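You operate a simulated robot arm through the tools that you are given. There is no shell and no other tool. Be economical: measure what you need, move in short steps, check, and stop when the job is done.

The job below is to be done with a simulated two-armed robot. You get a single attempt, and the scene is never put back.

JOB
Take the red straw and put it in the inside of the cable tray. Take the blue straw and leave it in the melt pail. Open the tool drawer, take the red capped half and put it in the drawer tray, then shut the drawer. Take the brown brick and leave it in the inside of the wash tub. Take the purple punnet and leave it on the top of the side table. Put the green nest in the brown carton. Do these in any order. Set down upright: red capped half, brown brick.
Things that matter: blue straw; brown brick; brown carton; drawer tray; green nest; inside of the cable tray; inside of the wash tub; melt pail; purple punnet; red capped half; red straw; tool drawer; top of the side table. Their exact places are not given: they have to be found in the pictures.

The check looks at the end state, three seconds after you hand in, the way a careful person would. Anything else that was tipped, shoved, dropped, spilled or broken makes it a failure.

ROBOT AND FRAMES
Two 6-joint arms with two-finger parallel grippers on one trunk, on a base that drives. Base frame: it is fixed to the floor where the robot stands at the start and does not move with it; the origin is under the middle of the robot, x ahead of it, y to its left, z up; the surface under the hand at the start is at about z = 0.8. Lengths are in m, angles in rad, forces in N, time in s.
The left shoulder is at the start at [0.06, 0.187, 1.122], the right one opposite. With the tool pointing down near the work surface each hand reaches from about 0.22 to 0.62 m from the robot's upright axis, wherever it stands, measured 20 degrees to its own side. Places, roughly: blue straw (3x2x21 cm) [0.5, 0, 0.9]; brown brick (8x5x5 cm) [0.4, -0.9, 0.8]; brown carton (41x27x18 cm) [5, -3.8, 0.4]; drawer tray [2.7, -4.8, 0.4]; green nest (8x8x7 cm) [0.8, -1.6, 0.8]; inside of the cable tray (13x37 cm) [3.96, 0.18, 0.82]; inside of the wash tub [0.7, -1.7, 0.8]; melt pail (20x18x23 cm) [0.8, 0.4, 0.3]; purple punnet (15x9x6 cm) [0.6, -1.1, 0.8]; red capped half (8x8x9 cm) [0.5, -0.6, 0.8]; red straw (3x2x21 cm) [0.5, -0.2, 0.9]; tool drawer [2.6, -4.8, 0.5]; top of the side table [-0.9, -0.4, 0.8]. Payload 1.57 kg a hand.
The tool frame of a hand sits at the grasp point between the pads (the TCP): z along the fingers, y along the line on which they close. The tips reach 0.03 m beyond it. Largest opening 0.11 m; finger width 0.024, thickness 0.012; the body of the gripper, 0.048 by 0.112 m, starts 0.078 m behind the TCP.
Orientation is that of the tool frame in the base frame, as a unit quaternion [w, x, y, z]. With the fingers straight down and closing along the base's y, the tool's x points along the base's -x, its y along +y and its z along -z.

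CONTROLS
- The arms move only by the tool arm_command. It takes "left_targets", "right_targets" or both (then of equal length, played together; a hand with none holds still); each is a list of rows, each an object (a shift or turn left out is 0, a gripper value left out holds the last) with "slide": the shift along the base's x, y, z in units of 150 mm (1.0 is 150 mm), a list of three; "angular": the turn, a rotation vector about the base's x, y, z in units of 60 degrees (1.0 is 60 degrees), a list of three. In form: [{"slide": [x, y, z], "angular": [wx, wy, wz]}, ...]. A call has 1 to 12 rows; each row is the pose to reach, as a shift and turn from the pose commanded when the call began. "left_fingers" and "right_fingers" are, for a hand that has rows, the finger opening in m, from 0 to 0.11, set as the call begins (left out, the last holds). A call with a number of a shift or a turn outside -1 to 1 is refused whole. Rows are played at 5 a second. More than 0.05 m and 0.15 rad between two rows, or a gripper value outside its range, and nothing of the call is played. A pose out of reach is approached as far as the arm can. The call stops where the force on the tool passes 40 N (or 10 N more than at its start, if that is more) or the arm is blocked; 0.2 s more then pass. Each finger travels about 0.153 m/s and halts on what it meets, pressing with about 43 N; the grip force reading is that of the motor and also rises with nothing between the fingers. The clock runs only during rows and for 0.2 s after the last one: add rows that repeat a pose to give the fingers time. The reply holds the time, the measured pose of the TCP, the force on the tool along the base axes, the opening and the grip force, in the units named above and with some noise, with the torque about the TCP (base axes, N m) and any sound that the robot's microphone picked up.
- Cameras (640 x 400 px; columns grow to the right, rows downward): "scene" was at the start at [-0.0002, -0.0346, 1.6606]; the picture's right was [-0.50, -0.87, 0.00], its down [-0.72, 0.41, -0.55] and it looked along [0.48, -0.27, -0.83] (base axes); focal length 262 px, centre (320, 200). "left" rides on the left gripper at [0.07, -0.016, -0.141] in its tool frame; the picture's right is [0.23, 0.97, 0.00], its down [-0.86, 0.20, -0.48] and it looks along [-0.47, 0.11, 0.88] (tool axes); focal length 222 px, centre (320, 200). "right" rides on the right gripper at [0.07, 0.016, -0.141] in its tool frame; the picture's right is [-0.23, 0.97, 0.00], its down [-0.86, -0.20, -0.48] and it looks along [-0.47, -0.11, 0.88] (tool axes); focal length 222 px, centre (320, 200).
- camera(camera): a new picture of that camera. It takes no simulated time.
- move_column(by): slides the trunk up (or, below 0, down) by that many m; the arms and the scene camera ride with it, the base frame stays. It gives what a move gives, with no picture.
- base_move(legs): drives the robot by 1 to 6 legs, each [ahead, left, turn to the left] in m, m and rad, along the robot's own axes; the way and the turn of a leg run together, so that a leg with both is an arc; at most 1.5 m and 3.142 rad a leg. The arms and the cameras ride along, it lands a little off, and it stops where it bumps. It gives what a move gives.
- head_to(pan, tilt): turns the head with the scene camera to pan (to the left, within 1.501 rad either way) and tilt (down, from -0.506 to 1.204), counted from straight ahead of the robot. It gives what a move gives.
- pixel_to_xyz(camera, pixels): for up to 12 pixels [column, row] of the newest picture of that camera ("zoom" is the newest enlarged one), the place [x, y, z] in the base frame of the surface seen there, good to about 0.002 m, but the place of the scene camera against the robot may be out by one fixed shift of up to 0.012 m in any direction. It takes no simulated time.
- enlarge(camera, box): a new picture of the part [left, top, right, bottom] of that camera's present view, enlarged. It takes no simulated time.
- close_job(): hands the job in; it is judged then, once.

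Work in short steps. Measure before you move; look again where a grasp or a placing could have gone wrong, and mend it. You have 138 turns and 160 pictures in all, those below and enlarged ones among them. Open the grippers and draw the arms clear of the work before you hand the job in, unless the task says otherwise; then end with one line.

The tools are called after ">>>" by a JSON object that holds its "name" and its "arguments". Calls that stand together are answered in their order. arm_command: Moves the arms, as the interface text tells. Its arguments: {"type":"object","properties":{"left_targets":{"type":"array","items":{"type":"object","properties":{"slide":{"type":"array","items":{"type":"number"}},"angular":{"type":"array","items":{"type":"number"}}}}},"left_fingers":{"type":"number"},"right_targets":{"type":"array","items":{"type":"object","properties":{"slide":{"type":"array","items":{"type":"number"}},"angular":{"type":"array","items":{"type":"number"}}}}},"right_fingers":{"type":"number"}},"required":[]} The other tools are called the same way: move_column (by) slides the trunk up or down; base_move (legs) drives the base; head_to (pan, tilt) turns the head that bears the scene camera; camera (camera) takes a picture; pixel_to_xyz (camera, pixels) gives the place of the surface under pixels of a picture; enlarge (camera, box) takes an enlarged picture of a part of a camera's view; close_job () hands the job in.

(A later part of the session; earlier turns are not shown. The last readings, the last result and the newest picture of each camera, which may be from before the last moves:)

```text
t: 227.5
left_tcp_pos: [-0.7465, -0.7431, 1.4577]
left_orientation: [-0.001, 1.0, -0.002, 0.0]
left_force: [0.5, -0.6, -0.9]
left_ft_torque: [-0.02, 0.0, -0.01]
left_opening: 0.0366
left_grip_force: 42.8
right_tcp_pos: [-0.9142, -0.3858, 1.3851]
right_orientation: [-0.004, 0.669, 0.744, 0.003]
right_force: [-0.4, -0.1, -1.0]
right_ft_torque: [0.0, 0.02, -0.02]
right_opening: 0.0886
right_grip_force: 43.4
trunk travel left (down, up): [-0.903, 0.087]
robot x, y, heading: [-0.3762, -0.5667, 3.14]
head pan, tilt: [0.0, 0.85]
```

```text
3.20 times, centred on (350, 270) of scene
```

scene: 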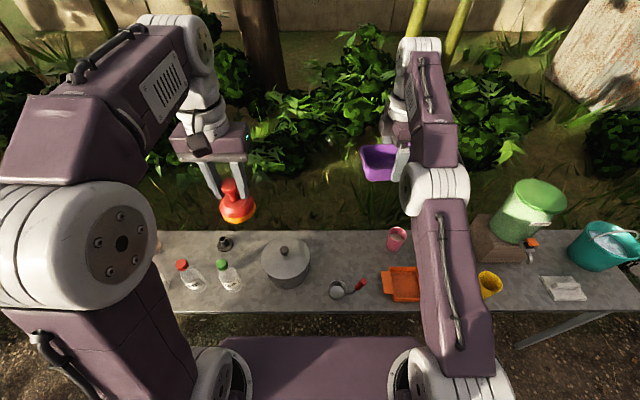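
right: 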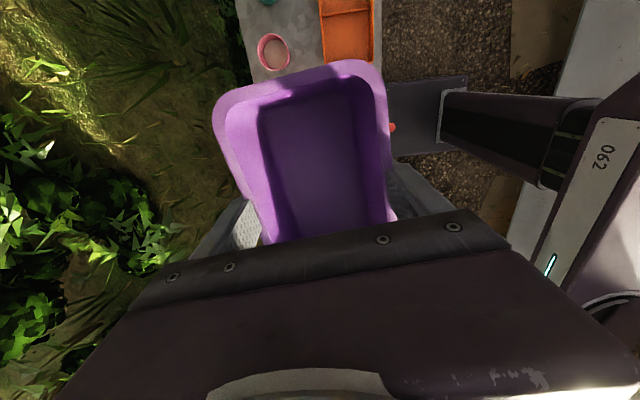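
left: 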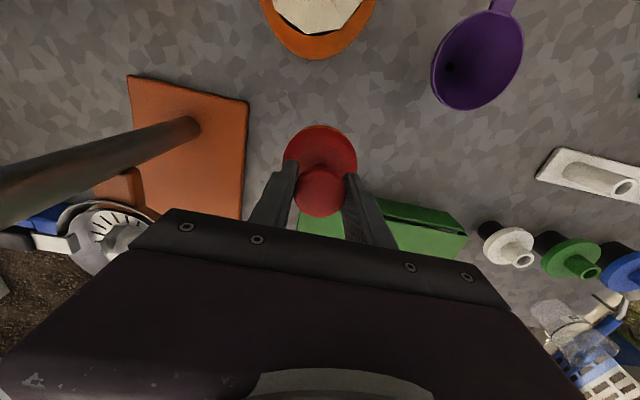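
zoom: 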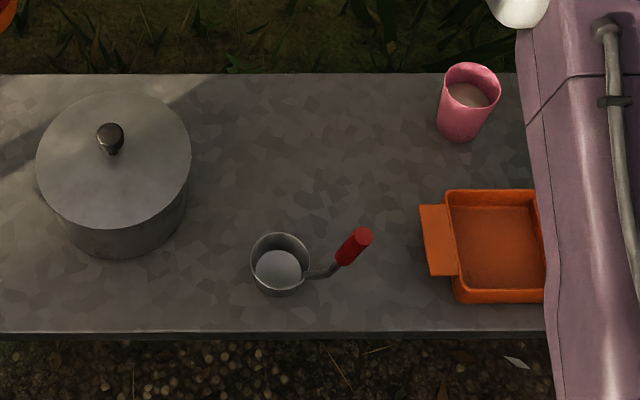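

Free spot centre (-0.975,-0.45), between pot and pink cup. I shift there and lower the trunk 0.3.

>>> {"name": "base_move", "arguments": {"legs": [[0.03, 0.062, 0]]}}

>>> {"name": "move_column", "arguments": {"by": -0.3}}

>>> {"name": "arm_command", "arguments": {"right_targets": [{"slide": [-0.1, 0, -0.2]}, {"slide": [-0.2, 0, -0.4]}, {"slide": [-0.2, 0, -0.6]}]}}

>>> {"name": "camera", "arguments": {"camera": "scene"}}

>>> {"name": "camera", "arguments": {"camera": "right"}}

```text
t: 228.6
left_tcp_pos: [-0.7727, -0.7872, 1.4613]
left_orientation: [0.005, 1.0, -0.003, -0.003]
left_force: [0.5, 1.7, -2.0]
left_ft_torque: [-0.1, 0.09, -0.02]
left_opening: 0.0362
left_grip_force: 42.9
right_tcp_pos: [-0.9404, -0.433, 1.3856]
right_orientation: [-0.003, 0.669, 0.743, -0.002]
right_force: [0.7, 1.6, -1.4]
right_ft_torque: [-0.15, 0.05, -0.01]
right_opening: 0.0883
right_grip_force: 43.9
trunk travel left (down, up): [-0.903, 0.087]
robot x, y, heading: [-0.4096, -0.6283, 3.131]
head pan, tilt: [0.0, 0.85]
```

```text
t: 231.6
left_tcp_pos: [-0.7776, -0.8002, 1.1586]
left_orientation: [-0.001, 1.0, -0.003, -0.001]
left_force: [0.6, -0.1, -0.4]
left_ft_torque: [0.01, -0.02, 0.01]
left_opening: 0.0363
left_grip_force: 42.7
right_tcp_pos: [-0.9448, -0.4424, 1.0842]
right_orientation: [-0.003, 0.669, 0.743, 0.004]
right_force: [-0.9, -0.4, -0.9]
right_ft_torque: [0.0, 0.03, 0.0]
right_opening: 0.0881
right_grip_force: 42.5
trunk travel left (down, up): [-0.603, 0.387]
robot x, y, heading: [-0.4078, -0.6329, 3.132]
head pan, tilt: [0.0, 0.85]
```

```text
t: 232.3
left_tcp_pos: [-0.7767, -0.7994, 1.158]
left_orientation: [0.0, 1.0, -0.003, 0.0]
left_force: [-0.1, 0.3, -1.7]
left_ft_torque: [-0.02, -0.01, -0.01]
left_opening: 0.0365
left_grip_force: 42.6
right_tcp_pos: [-0.9752, -0.443, 0.9946]
right_orientation: [-0.004, 0.669, 0.743, 0.002]
right_force: [0.9, -0.7, -0.3]
right_ft_torque: [0.01, 0.0, 0.01]
right_opening: 0.0884
right_grip_force: 43.4
right hand out of reach, approached as far as the arm can: row 2
trunk travel left (down, up): [-0.603, 0.387]
robot x, y, heading: [-0.4111, -0.6254, 3.137]
head pan, tilt: [0.0, 0.85]
```

```text
72 pictures are left
```

scene: 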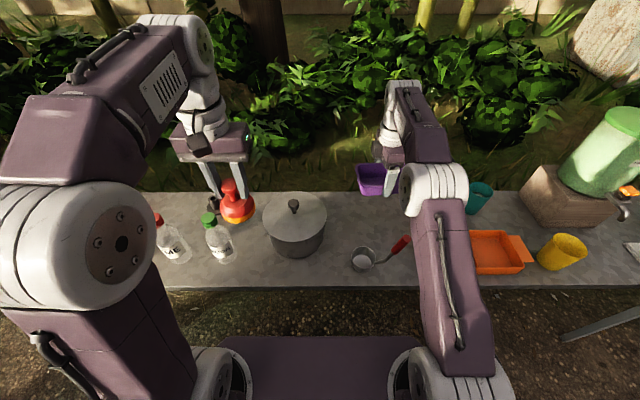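

```text
71 pictures are left
```

right: 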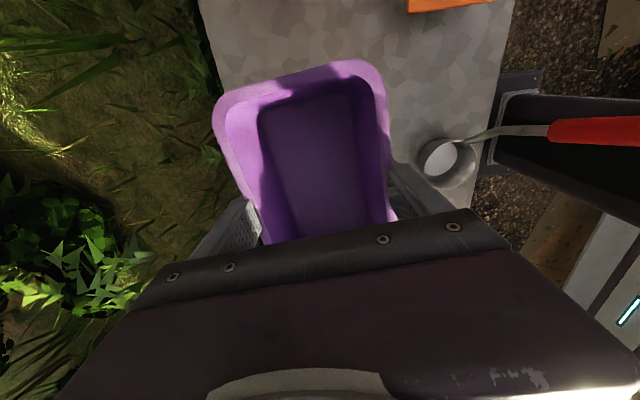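

I check the handle of the ladle against the right upper arm.

>>> {"name": "pixel_to_xyz", "arguments": {"camera": "scene", "pixels": [[403, 240], [418, 215], [425, 240], [440, 300], [405, 175], [390, 255], [372, 185], [360, 262]]}}

>>> {"name": "enlarge", "arguments": {"camera": "scene", "box": [330, 150, 490, 290]}}

```text
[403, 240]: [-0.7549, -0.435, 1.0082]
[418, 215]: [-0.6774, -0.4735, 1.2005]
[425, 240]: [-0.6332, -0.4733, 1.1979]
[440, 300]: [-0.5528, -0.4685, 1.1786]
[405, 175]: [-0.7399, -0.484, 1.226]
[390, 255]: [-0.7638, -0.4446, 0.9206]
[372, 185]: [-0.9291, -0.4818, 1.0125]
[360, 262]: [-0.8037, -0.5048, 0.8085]
```

```text
2.86 times, centred on (410, 220) of scene
```

zoom: 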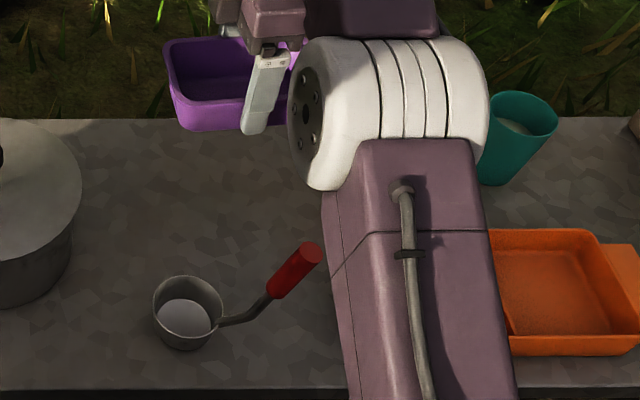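

The elbow passes over the ladle's handle (top z≈1.01). I raise the trunk 0.1 so the elbow stays high, then lower the arm.

>>> {"name": "move_column", "arguments": {"by": 0.1}}

>>> {"name": "arm_command", "arguments": {"right_targets": [{"slide": [0, 0, -0.25]}, {"slide": [0, 0, -0.5]}, {"slide": [0, 0, -0.75]}, {"slide": [0, 0, -1.0]}]}}

>>> {"name": "arm_command", "arguments": {"right_targets": [{"slide": [0, 0, -0.2]}, {"slide": [0, 0, -0.4]}, {"slide": [0, 0, -0.52]}]}}

>>> {"name": "camera", "arguments": {"camera": "scene"}}

>>> {"name": "enlarge", "arguments": {"camera": "scene", "box": [330, 150, 490, 290]}}

```text
t: 233.7
left_tcp_pos: [-0.7772, -0.8001, 1.2579]
left_orientation: [0.001, 1.0, -0.002, 0.0]
left_force: [-0.5, 0.2, -1.2]
left_ft_torque: [0.0, 0.01, -0.01]
left_opening: 0.0364
left_grip_force: 43.4
right_tcp_pos: [-0.9763, -0.443, 1.094]
right_orientation: [-0.003, 0.67, 0.743, 0.003]
right_force: [-0.3, 0.0, -1.4]
right_ft_torque: [0.0, 0.0, 0.0]
right_opening: 0.0884
right_grip_force: 43.2
trunk travel left (down, up): [-0.703, 0.287]
robot x, y, heading: [-0.4041, -0.6266, 3.133]
head pan, tilt: [0.0, 0.85]
```

```text
t: 234.7
left_tcp_pos: [-0.7769, -0.8006, 1.2586]
left_orientation: [0.001, 1.0, -0.003, 0.001]
left_force: [-0.3, -0.3, -1.5]
left_ft_torque: [0.03, -0.01, 0.0]
left_opening: 0.0364
left_grip_force: 43.5
right_tcp_pos: [-0.9776, -0.443, 0.9421]
right_orientation: [-0.004, 0.669, 0.743, 0.003]
right_force: [0.6, -0.4, -1.6]
right_ft_torque: [0.02, 0.02, -0.03]
right_opening: 0.0883
right_grip_force: 43.1
trunk travel left (down, up): [-0.703, 0.287]
robot x, y, heading: [-0.4074, -0.6289, 3.138]
head pan, tilt: [0.0, 0.85]
```

```text
t: 235.5
left_tcp_pos: [-0.7771, -0.8007, 1.2587]
left_orientation: [0.0, 1.0, -0.002, 0.0]
left_force: [-0.3, -0.1, -0.1]
left_ft_torque: [-0.01, 0.01, -0.02]
left_opening: 0.0368
left_grip_force: 43.0
right_tcp_pos: [-0.9754, -0.4422, 0.8661]
right_orientation: [-0.004, 0.669, 0.743, 0.003]
right_force: [0.2, -0.8, -1.3]
right_ft_torque: [-0.01, -0.03, -0.03]
right_opening: 0.0883
right_grip_force: 43.1
trunk travel left (down, up): [-0.703, 0.287]
robot x, y, heading: [-0.4067, -0.6264, 3.141]
head pan, tilt: [0.0, 0.85]
```

```text
69 pictures are left
```

scene: 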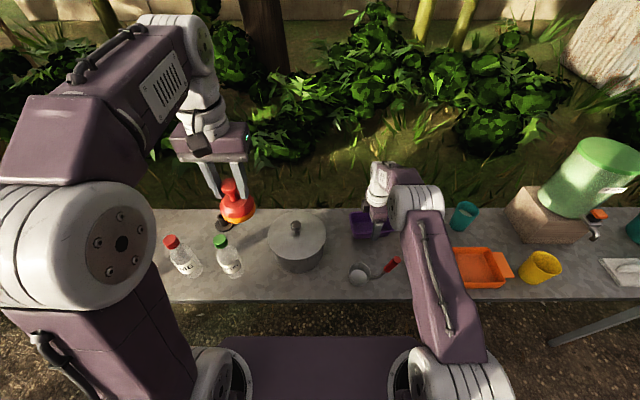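

```text
2.86 times, centred on (410, 220) of scene
```

zoom: 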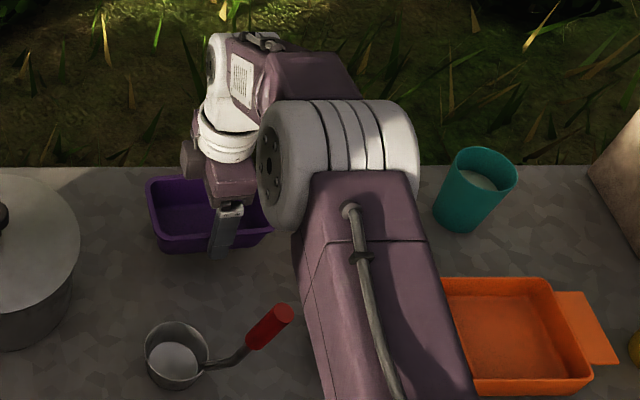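

Nearly down. I lower the last ~18 mm, open and rise.

>>> {"name": "arm_command", "arguments": {"right_targets": [{"slide": [0, 0, -0.06]}, {"slide": [0, 0, -0.1]}, {"slide": [0, 0, -0.125]}, {"slide": [0, 0, -0.125]}]}}

>>> {"name": "arm_command", "arguments": {"right_targets": [{"slide": [0, 0, 0]}, {"slide": [0, 0, 0]}, {"slide": [0, 0, 0]}, {"slide": [0, 0, 0.15]}, {"slide": [0, 0, 0.4]}, {"slide": [0, 0, 0.65]}, {"slide": [0, 0, 0.9]}], "right_fingers": 0.11}}

>>> {"name": "camera", "arguments": {"camera": "right"}}

```text
t: 236.5
left_tcp_pos: [-0.7769, -0.801, 1.258]
left_orientation: [0.0, 1.0, -0.003, 0.0]
left_force: [0.3, -0.2, -1.0]
left_ft_torque: [0.0, 0.0, 0.01]
left_opening: 0.0363
left_grip_force: 42.8
right_tcp_pos: [-0.9758, -0.443, 0.8468]
right_orientation: [-0.004, 0.669, 0.743, 0.003]
right_force: [0.1, -1.1, -1.4]
right_ft_torque: [0.02, 0.01, -0.01]
right_opening: 0.0885
right_grip_force: 42.6
trunk travel left (down, up): [-0.703, 0.287]
robot x, y, heading: [-0.4061, -0.627, 3.138]
head pan, tilt: [0.0, 0.85]
```

```text
t: 238.1
left_tcp_pos: [-0.776, -0.7996, 1.2582]
left_orientation: [0.0, 1.0, -0.003, 0.0]
left_force: [0.3, 0.1, -1.2]
left_ft_torque: [0.0, 0.0, 0.01]
left_opening: 0.0367
left_grip_force: 42.6
right_tcp_pos: [-0.9748, -0.4439, 0.9841]
right_orientation: [-0.004, 0.669, 0.743, 0.003]
right_force: [0.7, 0.2, 0.2]
right_ft_torque: [0.02, 0.04, 0.01]
right_opening: 0.1097
right_grip_force: 0.0
trunk travel left (down, up): [-0.703, 0.287]
robot x, y, heading: [-0.4067, -0.63, 3.138]
head pan, tilt: [0.0, 0.85]
```

```text
67 pictures are left
```

right: 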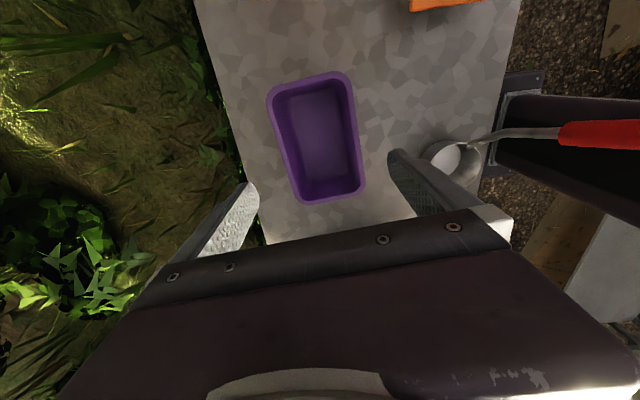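

The punnet stands on the side table. I raise the trunk, back off, turn to the bench again and position the right hand above the brick.

>>> {"name": "move_column", "arguments": {"by": 0.22}}

>>> {"name": "base_move", "arguments": {"legs": [[-0.15, 0, 0], [0, 0, -1.57], [0, 0, -1.568], [0.06, -0.1, 0]]}}

>>> {"name": "camera", "arguments": {"camera": "right"}}

>>> {"name": "camera", "arguments": {"camera": "scene"}}

```text
t: 240.4
left_tcp_pos: [-0.7771, -0.7993, 1.4794]
left_orientation: [0.0, 1.0, -0.003, 0.0]
left_force: [0.5, -0.8, -0.8]
left_ft_torque: [0.01, 0.01, 0.01]
left_opening: 0.0363
left_grip_force: 43.6
right_tcp_pos: [-0.9763, -0.4435, 1.2039]
right_orientation: [-0.003, 0.67, 0.743, 0.003]
right_force: [0.2, 0.5, -0.7]
right_ft_torque: [0.0, 0.01, -0.01]
right_opening: 0.11
right_grip_force: 0.0
trunk travel left (down, up): [-0.923, 0.067]
robot x, y, heading: [-0.4037, -0.6265, 3.139]
head pan, tilt: [0.0, 0.85]
```

```text
t: 250.3
left_tcp_pos: [0.1708, -0.5636, 1.4789]
left_orientation: [0.001, 0.016, 1.0, -0.002]
left_force: [-1.7, 1.1, -1.4]
left_ft_torque: [-0.02, -0.03, 0.0]
left_opening: 0.0365
left_grip_force: 43.4
right_tcp_pos: [0.3618, -0.9249, 1.2058]
right_orientation: [0.003, 0.734, -0.679, 0.005]
right_force: [0.2, 0.3, 0.5]
right_ft_torque: [-0.05, -0.03, 0.04]
right_opening: 0.11
right_grip_force: 0.0
trunk travel left (down, up): [-0.923, 0.067]
robot x, y, heading: [-0.1962, -0.7248, -0.033]
head pan, tilt: [0.0, 0.85]
```

```text
66 pictures are left
```

right: 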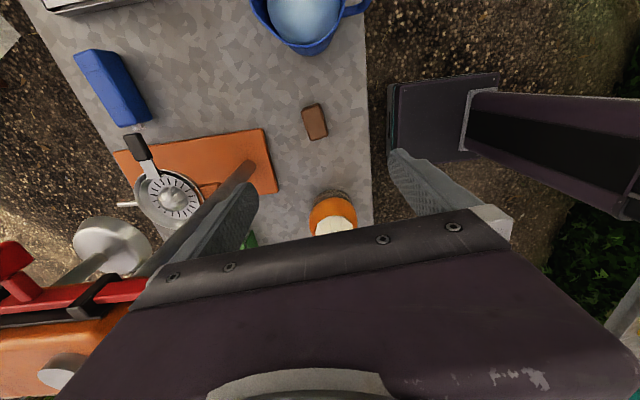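

```text
65 pictures are left
```

scene: 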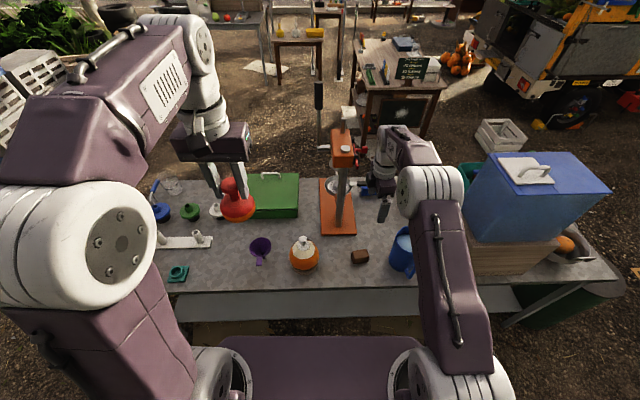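

>>> {"name": "enlarge", "arguments": {"camera": "right", "box": [270, 85, 370, 155]}}

>>> {"name": "pixel_to_xyz", "arguments": {"camera": "zoom", "pixels": [[215, 148], [300, 130], [350, 275], [260, 330], [240, 180], [335, 300], [270, 200], [210, 160], [250, 340]]}}

```text
5.71 times, centred on (320, 120) of right
```

zoom: 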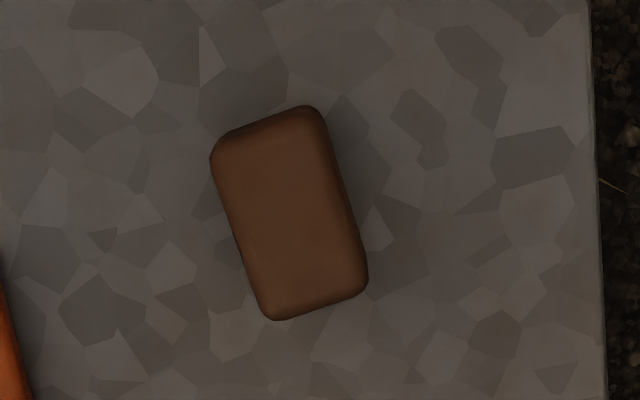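

```text
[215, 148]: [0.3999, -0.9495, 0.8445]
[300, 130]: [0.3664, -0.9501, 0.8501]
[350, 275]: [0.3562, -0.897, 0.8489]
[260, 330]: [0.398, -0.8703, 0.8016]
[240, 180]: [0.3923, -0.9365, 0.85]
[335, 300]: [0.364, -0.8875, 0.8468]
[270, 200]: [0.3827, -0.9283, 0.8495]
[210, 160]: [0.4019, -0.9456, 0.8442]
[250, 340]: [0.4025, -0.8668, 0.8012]
```

Brick centre ≈(0.376,-0.9215), yaw ≈16°. I align, lower the trunk 0.23 and then the arm.

>>> {"name": "arm_command", "arguments": {"right_targets": [{"slide": [0.05, 0.01, 0], "angular": [0, 0, 0.1]}, {"slide": [0.095, 0.022, 0], "angular": [0, 0, 0.2]}, {"slide": [0.095, 0.022, 0], "angular": [0, 0, 0.2]}], "right_fingers": 0.09}}

>>> {"name": "move_column", "arguments": {"by": -0.23}}

>>> {"name": "camera", "arguments": {"camera": "right"}}

>>> {"name": "pixel_to_xyz", "arguments": {"camera": "right", "pixels": [[310, 110], [320, 130], [330, 150], [320, 110], [310, 130]]}}

```text
t: 251.1
left_tcp_pos: [0.1746, -0.5699, 1.4778]
left_orientation: [0.0, 0.015, 1.0, 0.001]
left_force: [0.3, 0.6, -1.3]
left_ft_torque: [0.0, 0.0, 0.01]
left_opening: 0.0364
left_grip_force: 43.2
right_tcp_pos: [0.3776, -0.9282, 1.2032]
right_orientation: [0.003, 0.802, -0.598, 0.003]
right_force: [-0.3, -0.1, -0.2]
right_ft_torque: [0.01, 0.03, 0.02]
right_opening: 0.0898
right_grip_force: 0.0
trunk travel left (down, up): [-0.923, 0.067]
robot x, y, heading: [-0.2006, -0.7304, -0.029]
head pan, tilt: [0.0, 0.85]
```

```text
t: 253.5
left_tcp_pos: [0.1744, -0.5703, 1.2479]
left_orientation: [0.0, 0.016, 1.0, 0.0]
left_force: [-1.0, -0.3, -0.9]
left_ft_torque: [0.01, 0.0, -0.03]
left_opening: 0.0363
left_grip_force: 43.1
right_tcp_pos: [0.3776, -0.9257, 0.9742]
right_orientation: [0.002, 0.802, -0.598, 0.004]
right_force: [0.7, 1.3, 0.1]
right_ft_torque: [-0.01, 0.03, -0.01]
right_opening: 0.09
right_grip_force: 0.1
trunk travel left (down, up): [-0.693, 0.297]
robot x, y, heading: [-0.1964, -0.7296, -0.024]
head pan, tilt: [0.0, 0.85]
```

```text
63 pictures are left
```

right: 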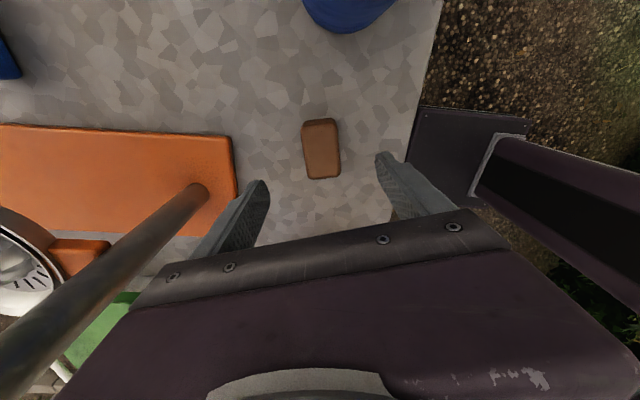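

```text
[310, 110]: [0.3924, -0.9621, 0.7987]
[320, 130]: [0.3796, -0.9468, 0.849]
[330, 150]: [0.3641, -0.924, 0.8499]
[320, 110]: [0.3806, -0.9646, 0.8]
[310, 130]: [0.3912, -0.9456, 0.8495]
```

Aligned. Lower to grip height, close, and lift.

>>> {"name": "arm_command", "arguments": {"right_targets": [{"slide": [-0.015, 0, -0.25]}, {"slide": [-0.015, 0, -0.5]}, {"slide": [-0.015, 0, -0.75]}, {"slide": [-0.015, 0, -0.9]}, {"slide": [-0.015, 0, -0.9]}]}}

>>> {"name": "arm_command", "arguments": {"right_targets": [{"slide": [0, 0, 0]}, {"slide": [0, 0, 0]}, {"slide": [0, 0, 0]}, {"slide": [0, 0, 0.15]}, {"slide": [0, 0, 0.4]}, {"slide": [0, 0, 0.7]}, {"slide": [0, 0, 1.0]}], "right_fingers": 0.02}}

>>> {"name": "camera", "arguments": {"camera": "right"}}

```text
t: 254.7
left_tcp_pos: [0.1741, -0.5692, 1.2487]
left_orientation: [0.0, 0.016, 1.0, 0.0]
left_force: [0.1, 0.3, -1.9]
left_ft_torque: [0.01, -0.03, -0.02]
left_opening: 0.0364
left_grip_force: 42.9
right_tcp_pos: [0.3752, -0.9264, 0.8369]
right_orientation: [0.002, 0.801, -0.598, 0.005]
right_force: [-0.2, 0.3, -0.1]
right_ft_torque: [0.02, -0.01, 0.0]
right_opening: 0.09
right_grip_force: 0.0
trunk travel left (down, up): [-0.693, 0.297]
robot x, y, heading: [-0.2049, -0.7312, -0.026]
head pan, tilt: [0.0, 0.85]
```

```text
t: 256.3
left_tcp_pos: [0.1743, -0.5681, 1.2484]
left_orientation: [0.0, 0.015, 1.0, 0.0]
left_force: [-0.5, -1.0, -1.0]
left_ft_torque: [0.02, -0.03, 0.0]
left_opening: 0.0364
left_grip_force: 43.3
right_tcp_pos: [0.3747, -0.9266, 0.9886]
right_orientation: [0.004, 0.801, -0.598, 0.002]
right_force: [0.2, 0.2, -4.2]
right_ft_torque: [-0.04, 0.01, 0.02]
right_opening: 0.0447
right_grip_force: 42.7
trunk travel left (down, up): [-0.693, 0.297]
robot x, y, heading: [-0.2008, -0.7325, -0.033]
head pan, tilt: [0.0, 0.85]
```

```text
62 pictures are left
```

right: 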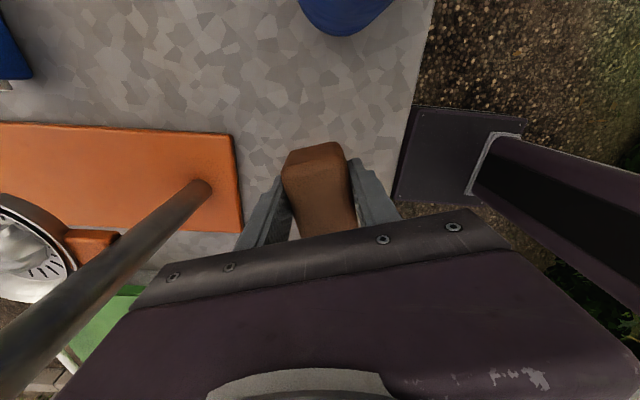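

The brick is held. I retract and raise, and travel round to the far side of the bench at the tub.

>>> {"name": "arm_command", "arguments": {"right_targets": [{"slide": [-0.25, 0, 0.1]}, {"slide": [-0.5, 0, 0.2]}, {"slide": [-0.75, 0, 0.3]}, {"slide": [-1.0, 0, 0.4]}]}}

>>> {"name": "move_column", "arguments": {"by": 0.25}}

>>> {"name": "base_move", "arguments": {"legs": [[-0.1, 0, 0.03], [0, -1.5, 0], [0, -0.72, 0], [1.5, 0, 0], [0.22, 0, 0], [0, 0, 3.14]]}}

>>> {"name": "base_move", "arguments": {"legs": [[0, -1.15, 0]]}}

>>> {"name": "camera", "arguments": {"camera": "scene"}}

```text
t: 257.3
left_tcp_pos: [0.1715, -0.5685, 1.2485]
left_orientation: [0.002, 0.014, 1.0, 0.0]
left_force: [-1.2, 0.0, -0.7]
left_ft_torque: [-0.01, -0.04, 0.01]
left_opening: 0.0363
left_grip_force: 42.8
right_tcp_pos: [0.222, -0.9266, 1.0489]
right_orientation: [0.003, 0.802, -0.598, 0.004]
right_force: [-0.2, 0.1, -4.6]
right_ft_torque: [0.0, -0.03, -0.03]
right_opening: 0.0447
right_grip_force: 42.8
trunk travel left (down, up): [-0.693, 0.297]
robot x, y, heading: [-0.2028, -0.7322, -0.03]
head pan, tilt: [0.0, 0.85]
```

```text
t: 259.9
left_tcp_pos: [0.1746, -0.5692, 1.4989]
left_orientation: [0.0, 0.015, 1.0, 0.0]
left_force: [-0.3, -0.6, -0.8]
left_ft_torque: [-0.02, -0.01, -0.01]
left_opening: 0.0363
left_grip_force: 43.2
right_tcp_pos: [0.2255, -0.9272, 1.2968]
right_orientation: [0.003, 0.801, -0.598, 0.004]
right_force: [-0.1, 0.2, -4.4]
right_ft_torque: [-0.04, -0.02, 0.0]
right_opening: 0.0447
right_grip_force: 43.3
trunk travel left (down, up): [-0.943, 0.047]
robot x, y, heading: [-0.1997, -0.7276, -0.031]
head pan, tilt: [0.0, 0.85]
```

```text
t: 287.1
left_tcp_pos: [1.0538, -3.0797, 1.4976]
left_orientation: [0.0, 1.0, -0.002, 0.0]
left_force: [0.0, -0.5, -0.9]
left_ft_torque: [0.0, 0.01, 0.02]
left_opening: 0.0364
left_grip_force: 43.5
right_tcp_pos: [0.9951, -2.7229, 1.2963]
right_orientation: [-0.003, 0.587, 0.809, 0.003]
right_force: [-0.2, 0.1, -3.4]
right_ft_torque: [0.02, 0.03, 0.0]
right_opening: 0.0447
right_grip_force: 43.2
trunk travel left (down, up): [-0.943, 0.047]
robot x, y, heading: [1.4256, -2.9087, 3.139]
head pan, tilt: [0.0, 0.85]
```

```text
t: 292.9
left_tcp_pos: [1.055, -1.9506, 1.4985]
left_orientation: [0.001, 1.0, 0.0, 0.0]
left_force: [0.2, -0.2, -1.3]
left_ft_torque: [0.03, 0.0, 0.01]
left_opening: 0.0362
left_grip_force: 42.7
right_tcp_pos: [0.9947, -1.5945, 1.2976]
right_orientation: [-0.005, 0.586, 0.81, 0.003]
right_force: [-0.5, -0.3, -3.7]
right_ft_torque: [0.04, 0.0, 0.01]
right_opening: 0.0444
right_grip_force: 43.0
trunk travel left (down, up): [-0.943, 0.047]
robot x, y, heading: [1.4258, -1.777, -3.143]
head pan, tilt: [0.0, 0.85]
```

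```text
61 pictures are left
```

scene: 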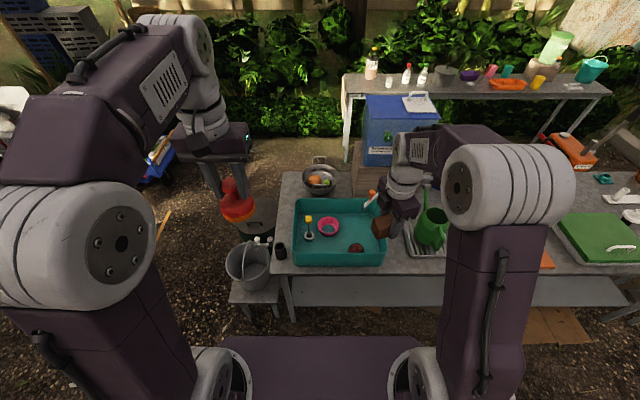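

I zoom into the tub to find free space and the green nest.

>>> {"name": "enlarge", "arguments": {"camera": "scene", "box": [270, 180, 430, 280]}}

>>> {"name": "pixel_to_xyz", "arguments": {"camera": "zoom", "pixels": [[95, 85], [460, 100], [95, 340], [450, 330], [340, 270], [365, 270], [235, 180], [155, 220], [200, 270], [280, 280], [340, 130], [150, 300]]}}

>>> {"name": "camera", "arguments": {"camera": "right"}}

```text
4.00 times, centred on (350, 230) of scene
```

zoom: 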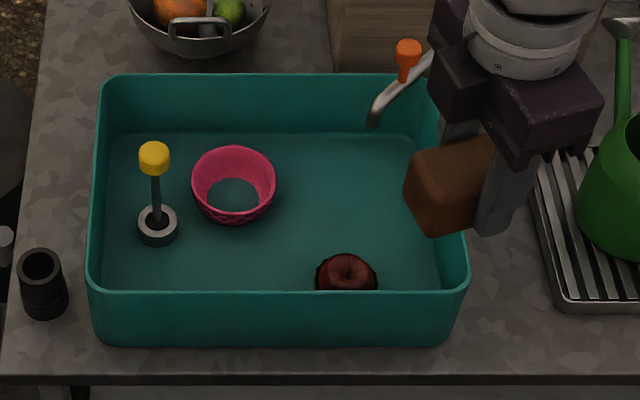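

```text
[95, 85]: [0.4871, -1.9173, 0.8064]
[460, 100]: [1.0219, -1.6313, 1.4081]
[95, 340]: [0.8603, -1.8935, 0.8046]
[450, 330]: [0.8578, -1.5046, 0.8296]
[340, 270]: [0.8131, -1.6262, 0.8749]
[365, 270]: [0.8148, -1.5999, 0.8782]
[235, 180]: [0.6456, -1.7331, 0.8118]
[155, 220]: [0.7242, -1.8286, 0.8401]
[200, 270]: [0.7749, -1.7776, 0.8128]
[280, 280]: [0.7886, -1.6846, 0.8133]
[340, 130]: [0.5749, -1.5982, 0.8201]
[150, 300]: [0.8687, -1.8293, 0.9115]
```

```text
59 pictures are left
```

right: 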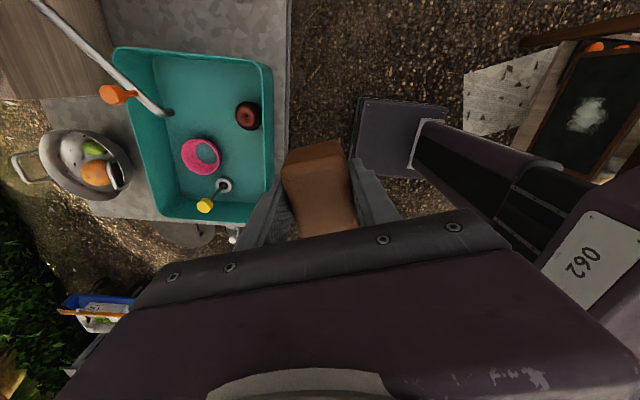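

>>> {"name": "enlarge", "arguments": {"camera": "right", "box": [110, 40, 290, 230]}}

>>> {"name": "pixel_to_xyz", "arguments": {"camera": "right", "pixels": [[248, 115], [248, 104], [240, 120], [262, 118], [248, 128], [200, 155], [220, 185], [200, 100], [180, 80], [272, 70], [115, 50], [270, 215]]}}

```text
2.11 times, centred on (200, 135) of right
```

zoom: 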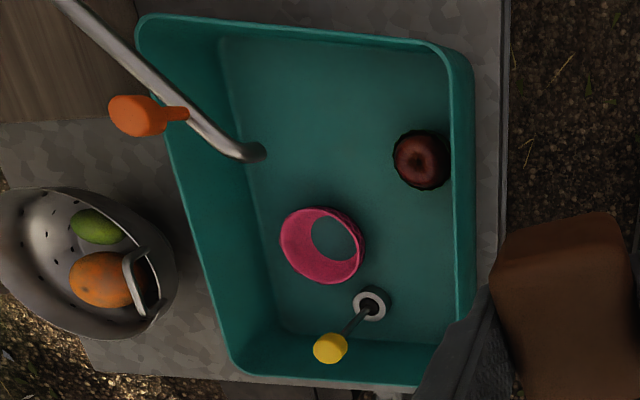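

```text
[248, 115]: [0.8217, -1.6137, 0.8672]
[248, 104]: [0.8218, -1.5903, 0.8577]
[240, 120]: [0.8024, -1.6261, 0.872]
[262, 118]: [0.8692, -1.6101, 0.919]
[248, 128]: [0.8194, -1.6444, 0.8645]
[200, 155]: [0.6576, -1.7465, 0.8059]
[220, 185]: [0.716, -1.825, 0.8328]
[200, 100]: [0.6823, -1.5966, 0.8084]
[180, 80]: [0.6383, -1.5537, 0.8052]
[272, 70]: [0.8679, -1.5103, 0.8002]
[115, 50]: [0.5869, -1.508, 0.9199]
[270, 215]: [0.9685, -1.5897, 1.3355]
```

I query the tap's position over the tub and the nest rim in detail.

>>> {"name": "pixel_to_xyz", "arguments": {"camera": "zoom", "pixels": [[255, 152], [235, 145], [200, 125], [140, 115], [110, 40], [180, 112], [420, 160], [398, 165], [420, 133], [447, 160], [420, 188], [322, 240]]}}

```text
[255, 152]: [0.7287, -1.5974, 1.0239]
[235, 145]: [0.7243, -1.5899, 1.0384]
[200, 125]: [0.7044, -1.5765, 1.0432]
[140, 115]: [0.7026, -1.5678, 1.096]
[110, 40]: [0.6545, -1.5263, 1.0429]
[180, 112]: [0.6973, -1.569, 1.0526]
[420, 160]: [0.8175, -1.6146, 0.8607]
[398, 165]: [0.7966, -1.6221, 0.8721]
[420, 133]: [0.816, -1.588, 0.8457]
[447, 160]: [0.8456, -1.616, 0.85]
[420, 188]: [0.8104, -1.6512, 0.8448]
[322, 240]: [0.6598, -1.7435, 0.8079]
```

The tap's spout overhangs at y>-1.61, z 1.02–1.05. I'll put the brick at (0.79,-1.735), front-centre. I move in and align the hand high up.

>>> {"name": "base_move", "arguments": {"legs": [[0.15, 0.02, 0]]}}

>>> {"name": "arm_command", "arguments": {"right_targets": [{"slide": [-0.1, -0.25, 0], "angular": [0, 0, -0.1]}, {"slide": [-0.2, -0.5, 0], "angular": [0, 0, -0.2]}, {"slide": [-0.3, -0.75, 0], "angular": [0, 0, -0.3]}, {"slide": [-0.37, -0.9, 0], "angular": [0, 0, -0.305]}, {"slide": [-0.37, -0.9, 0], "angular": [0, 0, -0.305]}]}}

>>> {"name": "move_column", "arguments": {"by": -0.3}}

>>> {"name": "camera", "arguments": {"camera": "right"}}

>>> {"name": "camera", "arguments": {"camera": "scene"}}

```text
t: 294.3
left_tcp_pos: [0.9078, -1.9702, 1.4991]
left_orientation: [0.0, 1.0, 0.0, -0.001]
left_force: [0.3, 0.1, -0.8]
left_ft_torque: [0.01, 0.0, 0.03]
left_opening: 0.0365
left_grip_force: 43.4
right_tcp_pos: [0.8461, -1.6139, 1.2983]
right_orientation: [-0.005, 0.586, 0.81, 0.001]
right_force: [1.0, 1.0, -3.3]
right_ft_torque: [0.04, 0.06, 0.01]
right_opening: 0.0449
right_grip_force: 43.1
trunk travel left (down, up): [-0.943, 0.047]
robot x, y, heading: [1.2759, -1.8, -3.143]
head pan, tilt: [0.0, 0.85]
```

```text
t: 295.5
left_tcp_pos: [0.9051, -1.971, 1.4992]
left_orientation: [0.0, 1.0, 0.0, 0.0]
left_force: [0.8, 0.8, -0.9]
left_ft_torque: [0.02, -0.03, -0.01]
left_opening: 0.0362
left_grip_force: 42.5
right_tcp_pos: [0.7881, -1.7479, 1.297]
right_orientation: [-0.003, 0.708, 0.707, 0.003]
right_force: [-0.7, 0.7, -4.0]
right_ft_torque: [0.0, 0.0, -0.04]
right_opening: 0.045
right_grip_force: 42.7
trunk travel left (down, up): [-0.943, 0.047]
robot x, y, heading: [1.2737, -1.799, -3.138]
head pan, tilt: [0.0, 0.85]
```

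```text
t: 298.5
left_tcp_pos: [0.9033, -1.9716, 1.199]
left_orientation: [0.0, 1.0, 0.001, 0.0]
left_force: [0.6, 0.6, 0.1]
left_ft_torque: [0.0, -0.03, -0.01]
left_opening: 0.0361
left_grip_force: 42.5
right_tcp_pos: [0.788, -1.749, 0.9973]
right_orientation: [-0.003, 0.707, 0.707, 0.003]
right_force: [0.3, 0.3, -4.1]
right_ft_torque: [0.03, 0.02, 0.0]
right_opening: 0.0452
right_grip_force: 43.0
trunk travel left (down, up): [-0.643, 0.347]
robot x, y, heading: [1.2764, -1.7942, -3.137]
head pan, tilt: [0.0, 0.85]
```

```text
57 pictures are left
```

right: 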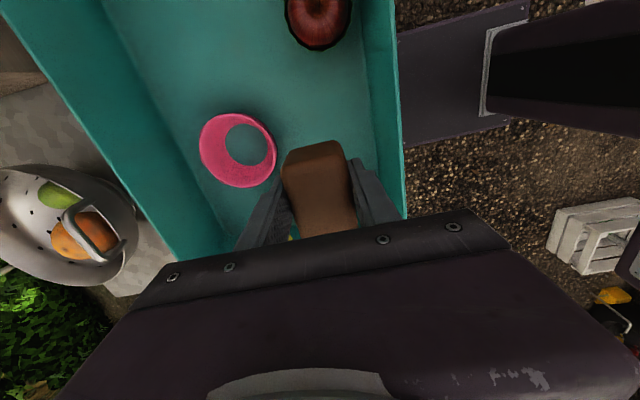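

```text
56 pictures are left
```

scene: 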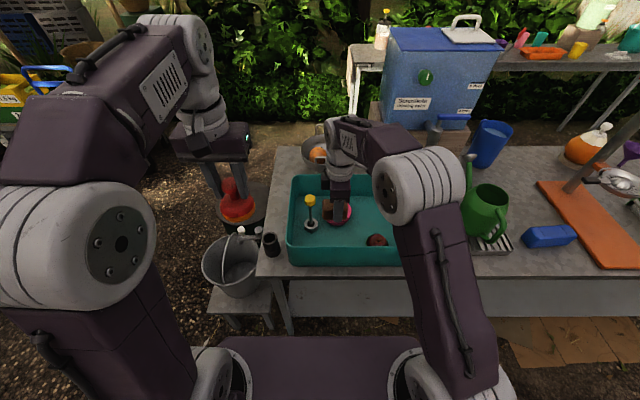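

Brick hangs above the free spot. I descend to just above the floor of the tub.

>>> {"name": "arm_command", "arguments": {"right_targets": [{"slide": [0, 0.04, -0.25]}, {"slide": [0, 0.08, -0.5]}, {"slide": [0, 0.08, -0.75]}, {"slide": [0, 0.08, -0.93]}, {"slide": [0, 0.08, -0.99]}, {"slide": [0, 0.08, -1.0]}]}}

>>> {"name": "camera", "arguments": {"camera": "right"}}

>>> {"name": "enlarge", "arguments": {"camera": "scene", "box": [270, 110, 450, 280]}}

```text
t: 299.9
left_tcp_pos: [0.9027, -1.971, 1.1985]
left_orientation: [0.0, 1.0, -0.001, 0.0]
left_force: [-0.1, 0.3, -1.8]
left_ft_torque: [0.0, -0.01, 0.02]
left_opening: 0.0365
left_grip_force: 42.7
right_tcp_pos: [0.7884, -1.7367, 0.8466]
right_orientation: [-0.003, 0.707, 0.707, 0.003]
right_force: [-0.7, 0.4, -3.1]
right_ft_torque: [0.01, 0.02, -0.02]
right_opening: 0.0448
right_grip_force: 43.0
trunk travel left (down, up): [-0.643, 0.347]
robot x, y, heading: [1.2749, -1.7995, -3.143]
head pan, tilt: [0.0, 0.85]
```

```text
55 pictures are left
```

right: 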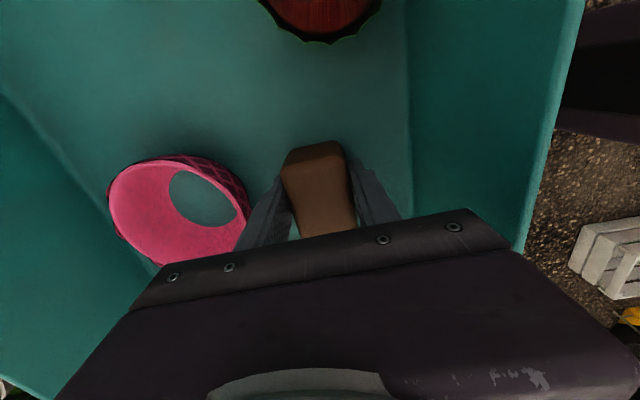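

```text
2.35 times, centred on (360, 195) of scene
```

zoom: 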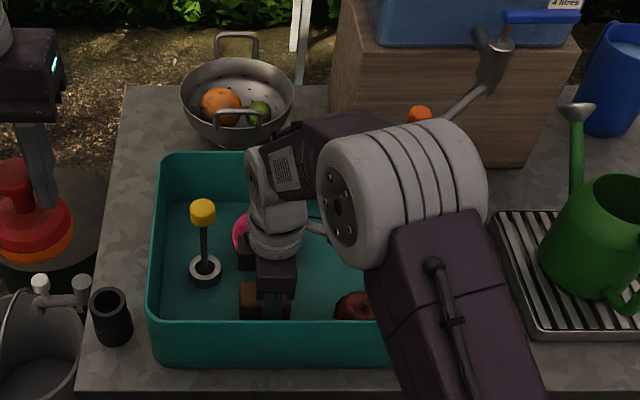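

>>> {"name": "arm_command", "arguments": {"right_targets": [{"slide": [0, 0, -0.03]}, {"slide": [0, 0, -0.05]}, {"slide": [0, 0, -0.05]}]}}

```text
t: 300.7
left_tcp_pos: [0.9072, -1.971, 1.2009]
left_orientation: [0.0, 1.0, 0.001, -0.001]
left_force: [-0.3, -0.1, -1.1]
left_ft_torque: [0.01, 0.01, 0.01]
left_opening: 0.0361
left_grip_force: 42.6
right_tcp_pos: [0.788, -1.7371, 0.8441]
right_orientation: [-0.006, 0.707, 0.707, 0.0]
right_force: [-3.4, 4.9, 31.6]
right_ft_torque: [0.57, -0.61, 0.07]
right_opening: 0.0451
right_grip_force: 43.1
trunk travel left (down, up): [-0.643, 0.347]
robot x, y, heading: [1.2721, -1.8003, 3.146]
head pan, tilt: [0.0, 0.85]
```

Contact with the floor. Open to 0.07 and rise straight up.

>>> {"name": "arm_command", "arguments": {"right_targets": [{"slide": [0, 0, 0.04]}, {"slide": [0, 0, 0.04]}, {"slide": [0, 0, 0.04]}, {"slide": [0, 0, 0.2]}, {"slide": [0, 0, 0.45]}, {"slide": [0, 0, 0.75]}, {"slide": [0, 0, 1.0]}], "right_fingers": 0.068}}

>>> {"name": "camera", "arguments": {"camera": "right"}}

```text
t: 302.3
left_tcp_pos: [0.9048, -1.9706, 1.1984]
left_orientation: [0.001, 1.0, 0.0, -0.001]
left_force: [1.3, 0.1, -0.7]
left_ft_torque: [-0.01, 0.02, -0.01]
left_opening: 0.0362
left_grip_force: 42.8
right_tcp_pos: [0.7872, -1.7373, 0.9923]
right_orientation: [-0.003, 0.707, 0.707, 0.003]
right_force: [0.4, 0.3, -0.3]
right_ft_torque: [-0.03, 0.03, 0.03]
right_opening: 0.0681
right_grip_force: 0.0
trunk travel left (down, up): [-0.643, 0.347]
robot x, y, heading: [1.2733, -1.7976, -3.14]
head pan, tilt: [0.0, 0.85]
```

```text
53 pictures are left
```

right: 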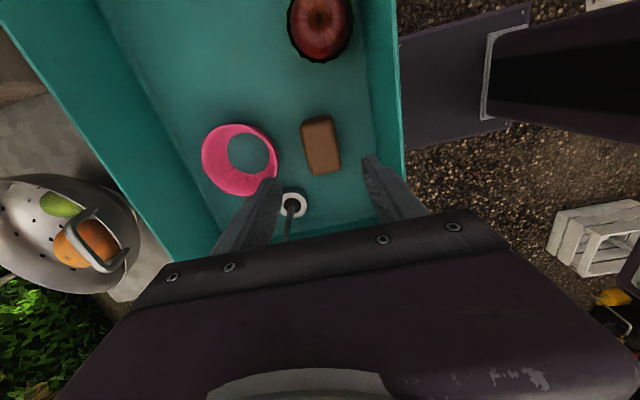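

The brick sits well. I raise a little, turn the hand back by 90° and move over the nest, then look.

>>> {"name": "move_column", "arguments": {"by": 0.12}}

>>> {"name": "arm_command", "arguments": {"right_targets": [{"slide": [0.05, 0, 0], "angular": [0, 0, -0.14]}, {"slide": [0.1, 0, 0], "angular": [0, 0, -0.28]}, {"slide": [0.15, 0.1, 0], "angular": [0, 0, -0.42]}, {"slide": [0.2, 0.2, 0], "angular": [0, 0, -0.56]}, {"slide": [0.2, 0.3, 0], "angular": [0, 0, -0.7]}, {"slide": [0.2, 0.45, 0], "angular": [0, 0, -0.84]}, {"slide": [0.2, 0.6, 0], "angular": [0, 0, -0.98]}, {"slide": [0.2, 0.8, 0], "angular": [0, 0, -1.0]}], "right_fingers": 0.11}}

>>> {"name": "arm_command", "arguments": {"right_targets": [{"slide": [0, 0, 0], "angular": [0, 0, -0.14]}, {"slide": [0, 0, 0], "angular": [0, 0, -0.28]}, {"slide": [0, 0, 0], "angular": [0, 0, -0.42]}, {"slide": [0, 0, 0], "angular": [0, 0, -0.5]}]}}

>>> {"name": "camera", "arguments": {"camera": "right"}}

>>> {"name": "enlarge", "arguments": {"camera": "scene", "box": [290, 130, 450, 280]}}

```text
t: 303.8
left_tcp_pos: [0.9036, -1.9711, 1.3188]
left_orientation: [0.0, 1.0, 0.0, 0.0]
left_force: [0.5, 0.8, -1.3]
left_ft_torque: [0.0, -0.01, 0.01]
left_opening: 0.0363
left_grip_force: 43.1
right_tcp_pos: [0.7876, -1.7376, 1.1122]
right_orientation: [-0.004, 0.707, 0.707, 0.004]
right_force: [-0.4, -0.6, -0.9]
right_ft_torque: [0.0, 0.02, 0.01]
right_opening: 0.068
right_grip_force: 0.1
trunk travel left (down, up): [-0.763, 0.227]
robot x, y, heading: [1.2741, -1.7969, -3.145]
head pan, tilt: [0.0, 0.85]
```

```text
t: 305.6
left_tcp_pos: [0.9048, -1.9698, 1.3188]
left_orientation: [0.001, 1.0, 0.0, 0.0]
left_force: [-0.3, 0.5, -1.0]
left_ft_torque: [-0.03, -0.01, -0.02]
left_opening: 0.0361
left_grip_force: 42.9
right_tcp_pos: [0.8174, -1.6166, 1.111]
right_orientation: [-0.002, 0.966, 0.258, 0.004]
right_force: [0.8, 0.4, -0.3]
right_ft_torque: [0.03, 0.0, -0.04]
right_opening: 0.1101
right_grip_force: 0.1
trunk travel left (down, up): [-0.763, 0.227]
robot x, y, heading: [1.2731, -1.7968, -3.14]
head pan, tilt: [0.0, 0.85]
```

```text
t: 306.6
left_tcp_pos: [0.9046, -1.9714, 1.3196]
left_orientation: [0.0, 1.0, 0.0, -0.001]
left_force: [-0.1, -0.5, -0.3]
left_ft_torque: [0.01, 0.01, -0.04]
left_opening: 0.0363
left_grip_force: 42.6
right_tcp_pos: [0.8176, -1.6168, 1.1114]
right_orientation: [0.0, 1.0, -0.001, 0.004]
right_force: [-0.6, -0.1, -0.6]
right_ft_torque: [-0.05, -0.02, -0.01]
right_opening: 0.1099
right_grip_force: 0.1
trunk travel left (down, up): [-0.763, 0.227]
robot x, y, heading: [1.2732, -1.7977, -3.144]
head pan, tilt: [0.0, 0.85]
```

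```text
52 pictures are left
```

right: 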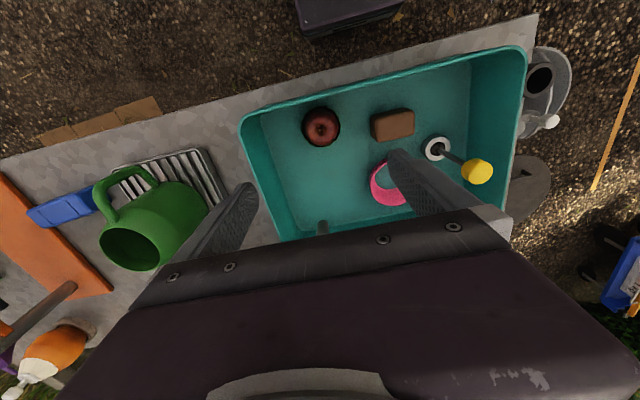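

```text
2.67 times, centred on (370, 205) of scene
```

zoom: 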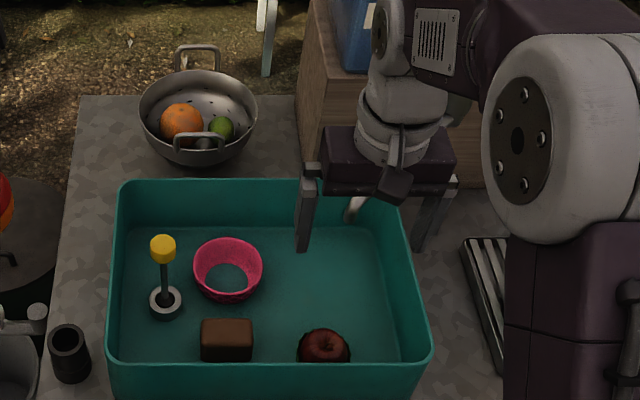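

>>> {"name": "enlarge", "arguments": {"camera": "right", "box": [280, 90, 370, 160]}}

>>> {"name": "pixel_to_xyz", "arguments": {"camera": "zoom", "pixels": [[155, 205], [432, 215], [300, 115], [300, 385], [290, 250], [160, 250], [420, 270], [250, 380]]}}

```text
5.71 times, centred on (325, 125) of right
```

zoom: 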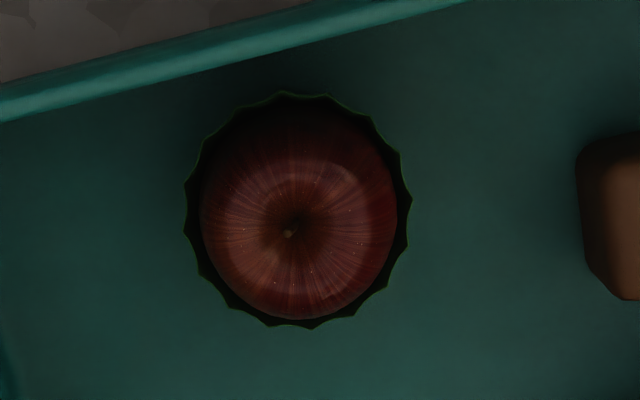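

```text
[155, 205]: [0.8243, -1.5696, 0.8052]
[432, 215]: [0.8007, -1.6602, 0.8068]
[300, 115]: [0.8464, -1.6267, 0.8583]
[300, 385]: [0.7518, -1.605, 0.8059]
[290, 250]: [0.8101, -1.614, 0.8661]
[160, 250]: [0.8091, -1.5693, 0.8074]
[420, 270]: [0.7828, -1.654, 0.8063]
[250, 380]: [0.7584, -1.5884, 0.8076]
```

It is a green paper-cup nest holding an apple; centre ≈(0.820,-1.616), diameter 8 cm. I lower the trunk, then the arm around it.

>>> {"name": "move_column", "arguments": {"by": -0.12}}

>>> {"name": "arm_command", "arguments": {"right_targets": [{"slide": [0.015, 0.01, -0.2]}, {"slide": [0.015, 0.01, -0.45]}, {"slide": [0.015, 0.01, -0.7]}, {"slide": [0.015, 0.01, -0.88]}, {"slide": [0.015, 0.01, -0.95]}, {"slide": [0.015, 0.01, -0.95]}], "right_fingers": 0.108}}

>>> {"name": "camera", "arguments": {"camera": "right"}}

>>> {"name": "enlarge", "arguments": {"camera": "scene", "box": [290, 130, 450, 280]}}

```text
t: 308.1
left_tcp_pos: [0.9046, -1.9709, 1.1998]
left_orientation: [0.0, 1.0, 0.0, 0.0]
left_force: [-0.5, 0.1, -1.5]
left_ft_torque: [0.02, -0.01, 0.0]
left_opening: 0.0362
left_grip_force: 42.8
right_tcp_pos: [0.8167, -1.6175, 0.9922]
right_orientation: [0.0, 1.0, 0.0, 0.004]
right_force: [-0.3, 0.6, -0.2]
right_ft_torque: [0.0, -0.04, 0.03]
right_opening: 0.11
right_grip_force: 0.1
trunk travel left (down, up): [-0.643, 0.347]
robot x, y, heading: [1.2747, -1.8001, -3.142]
head pan, tilt: [0.0, 0.85]
```

```text
t: 309.5
left_tcp_pos: [0.9039, -1.9709, 1.1986]
left_orientation: [-0.001, 1.0, 0.0, 0.001]
left_force: [0.3, -0.1, -0.4]
left_ft_torque: [0.01, 0.0, -0.03]
left_opening: 0.0365
left_grip_force: 43.3
right_tcp_pos: [0.8201, -1.6152, 0.8481]
right_orientation: [-0.001, 1.0, 0.0, 0.004]
right_force: [0.2, 0.8, -0.6]
right_ft_torque: [-0.02, 0.03, 0.01]
right_opening: 0.108
right_grip_force: 0.1
trunk travel left (down, up): [-0.643, 0.347]
robot x, y, heading: [1.2728, -1.7952, -3.141]
head pan, tilt: [0.0, 0.85]
```

```text
49 pictures are left
```

right: 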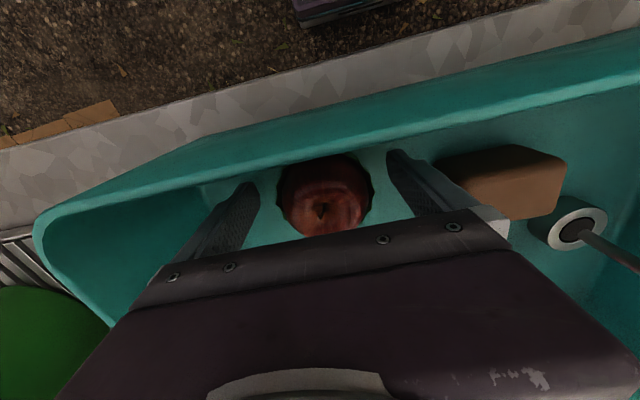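

```text
2.67 times, centred on (370, 205) of scene
```

zoom: 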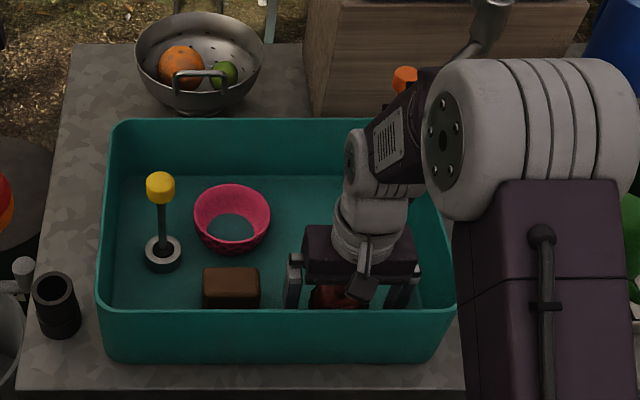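

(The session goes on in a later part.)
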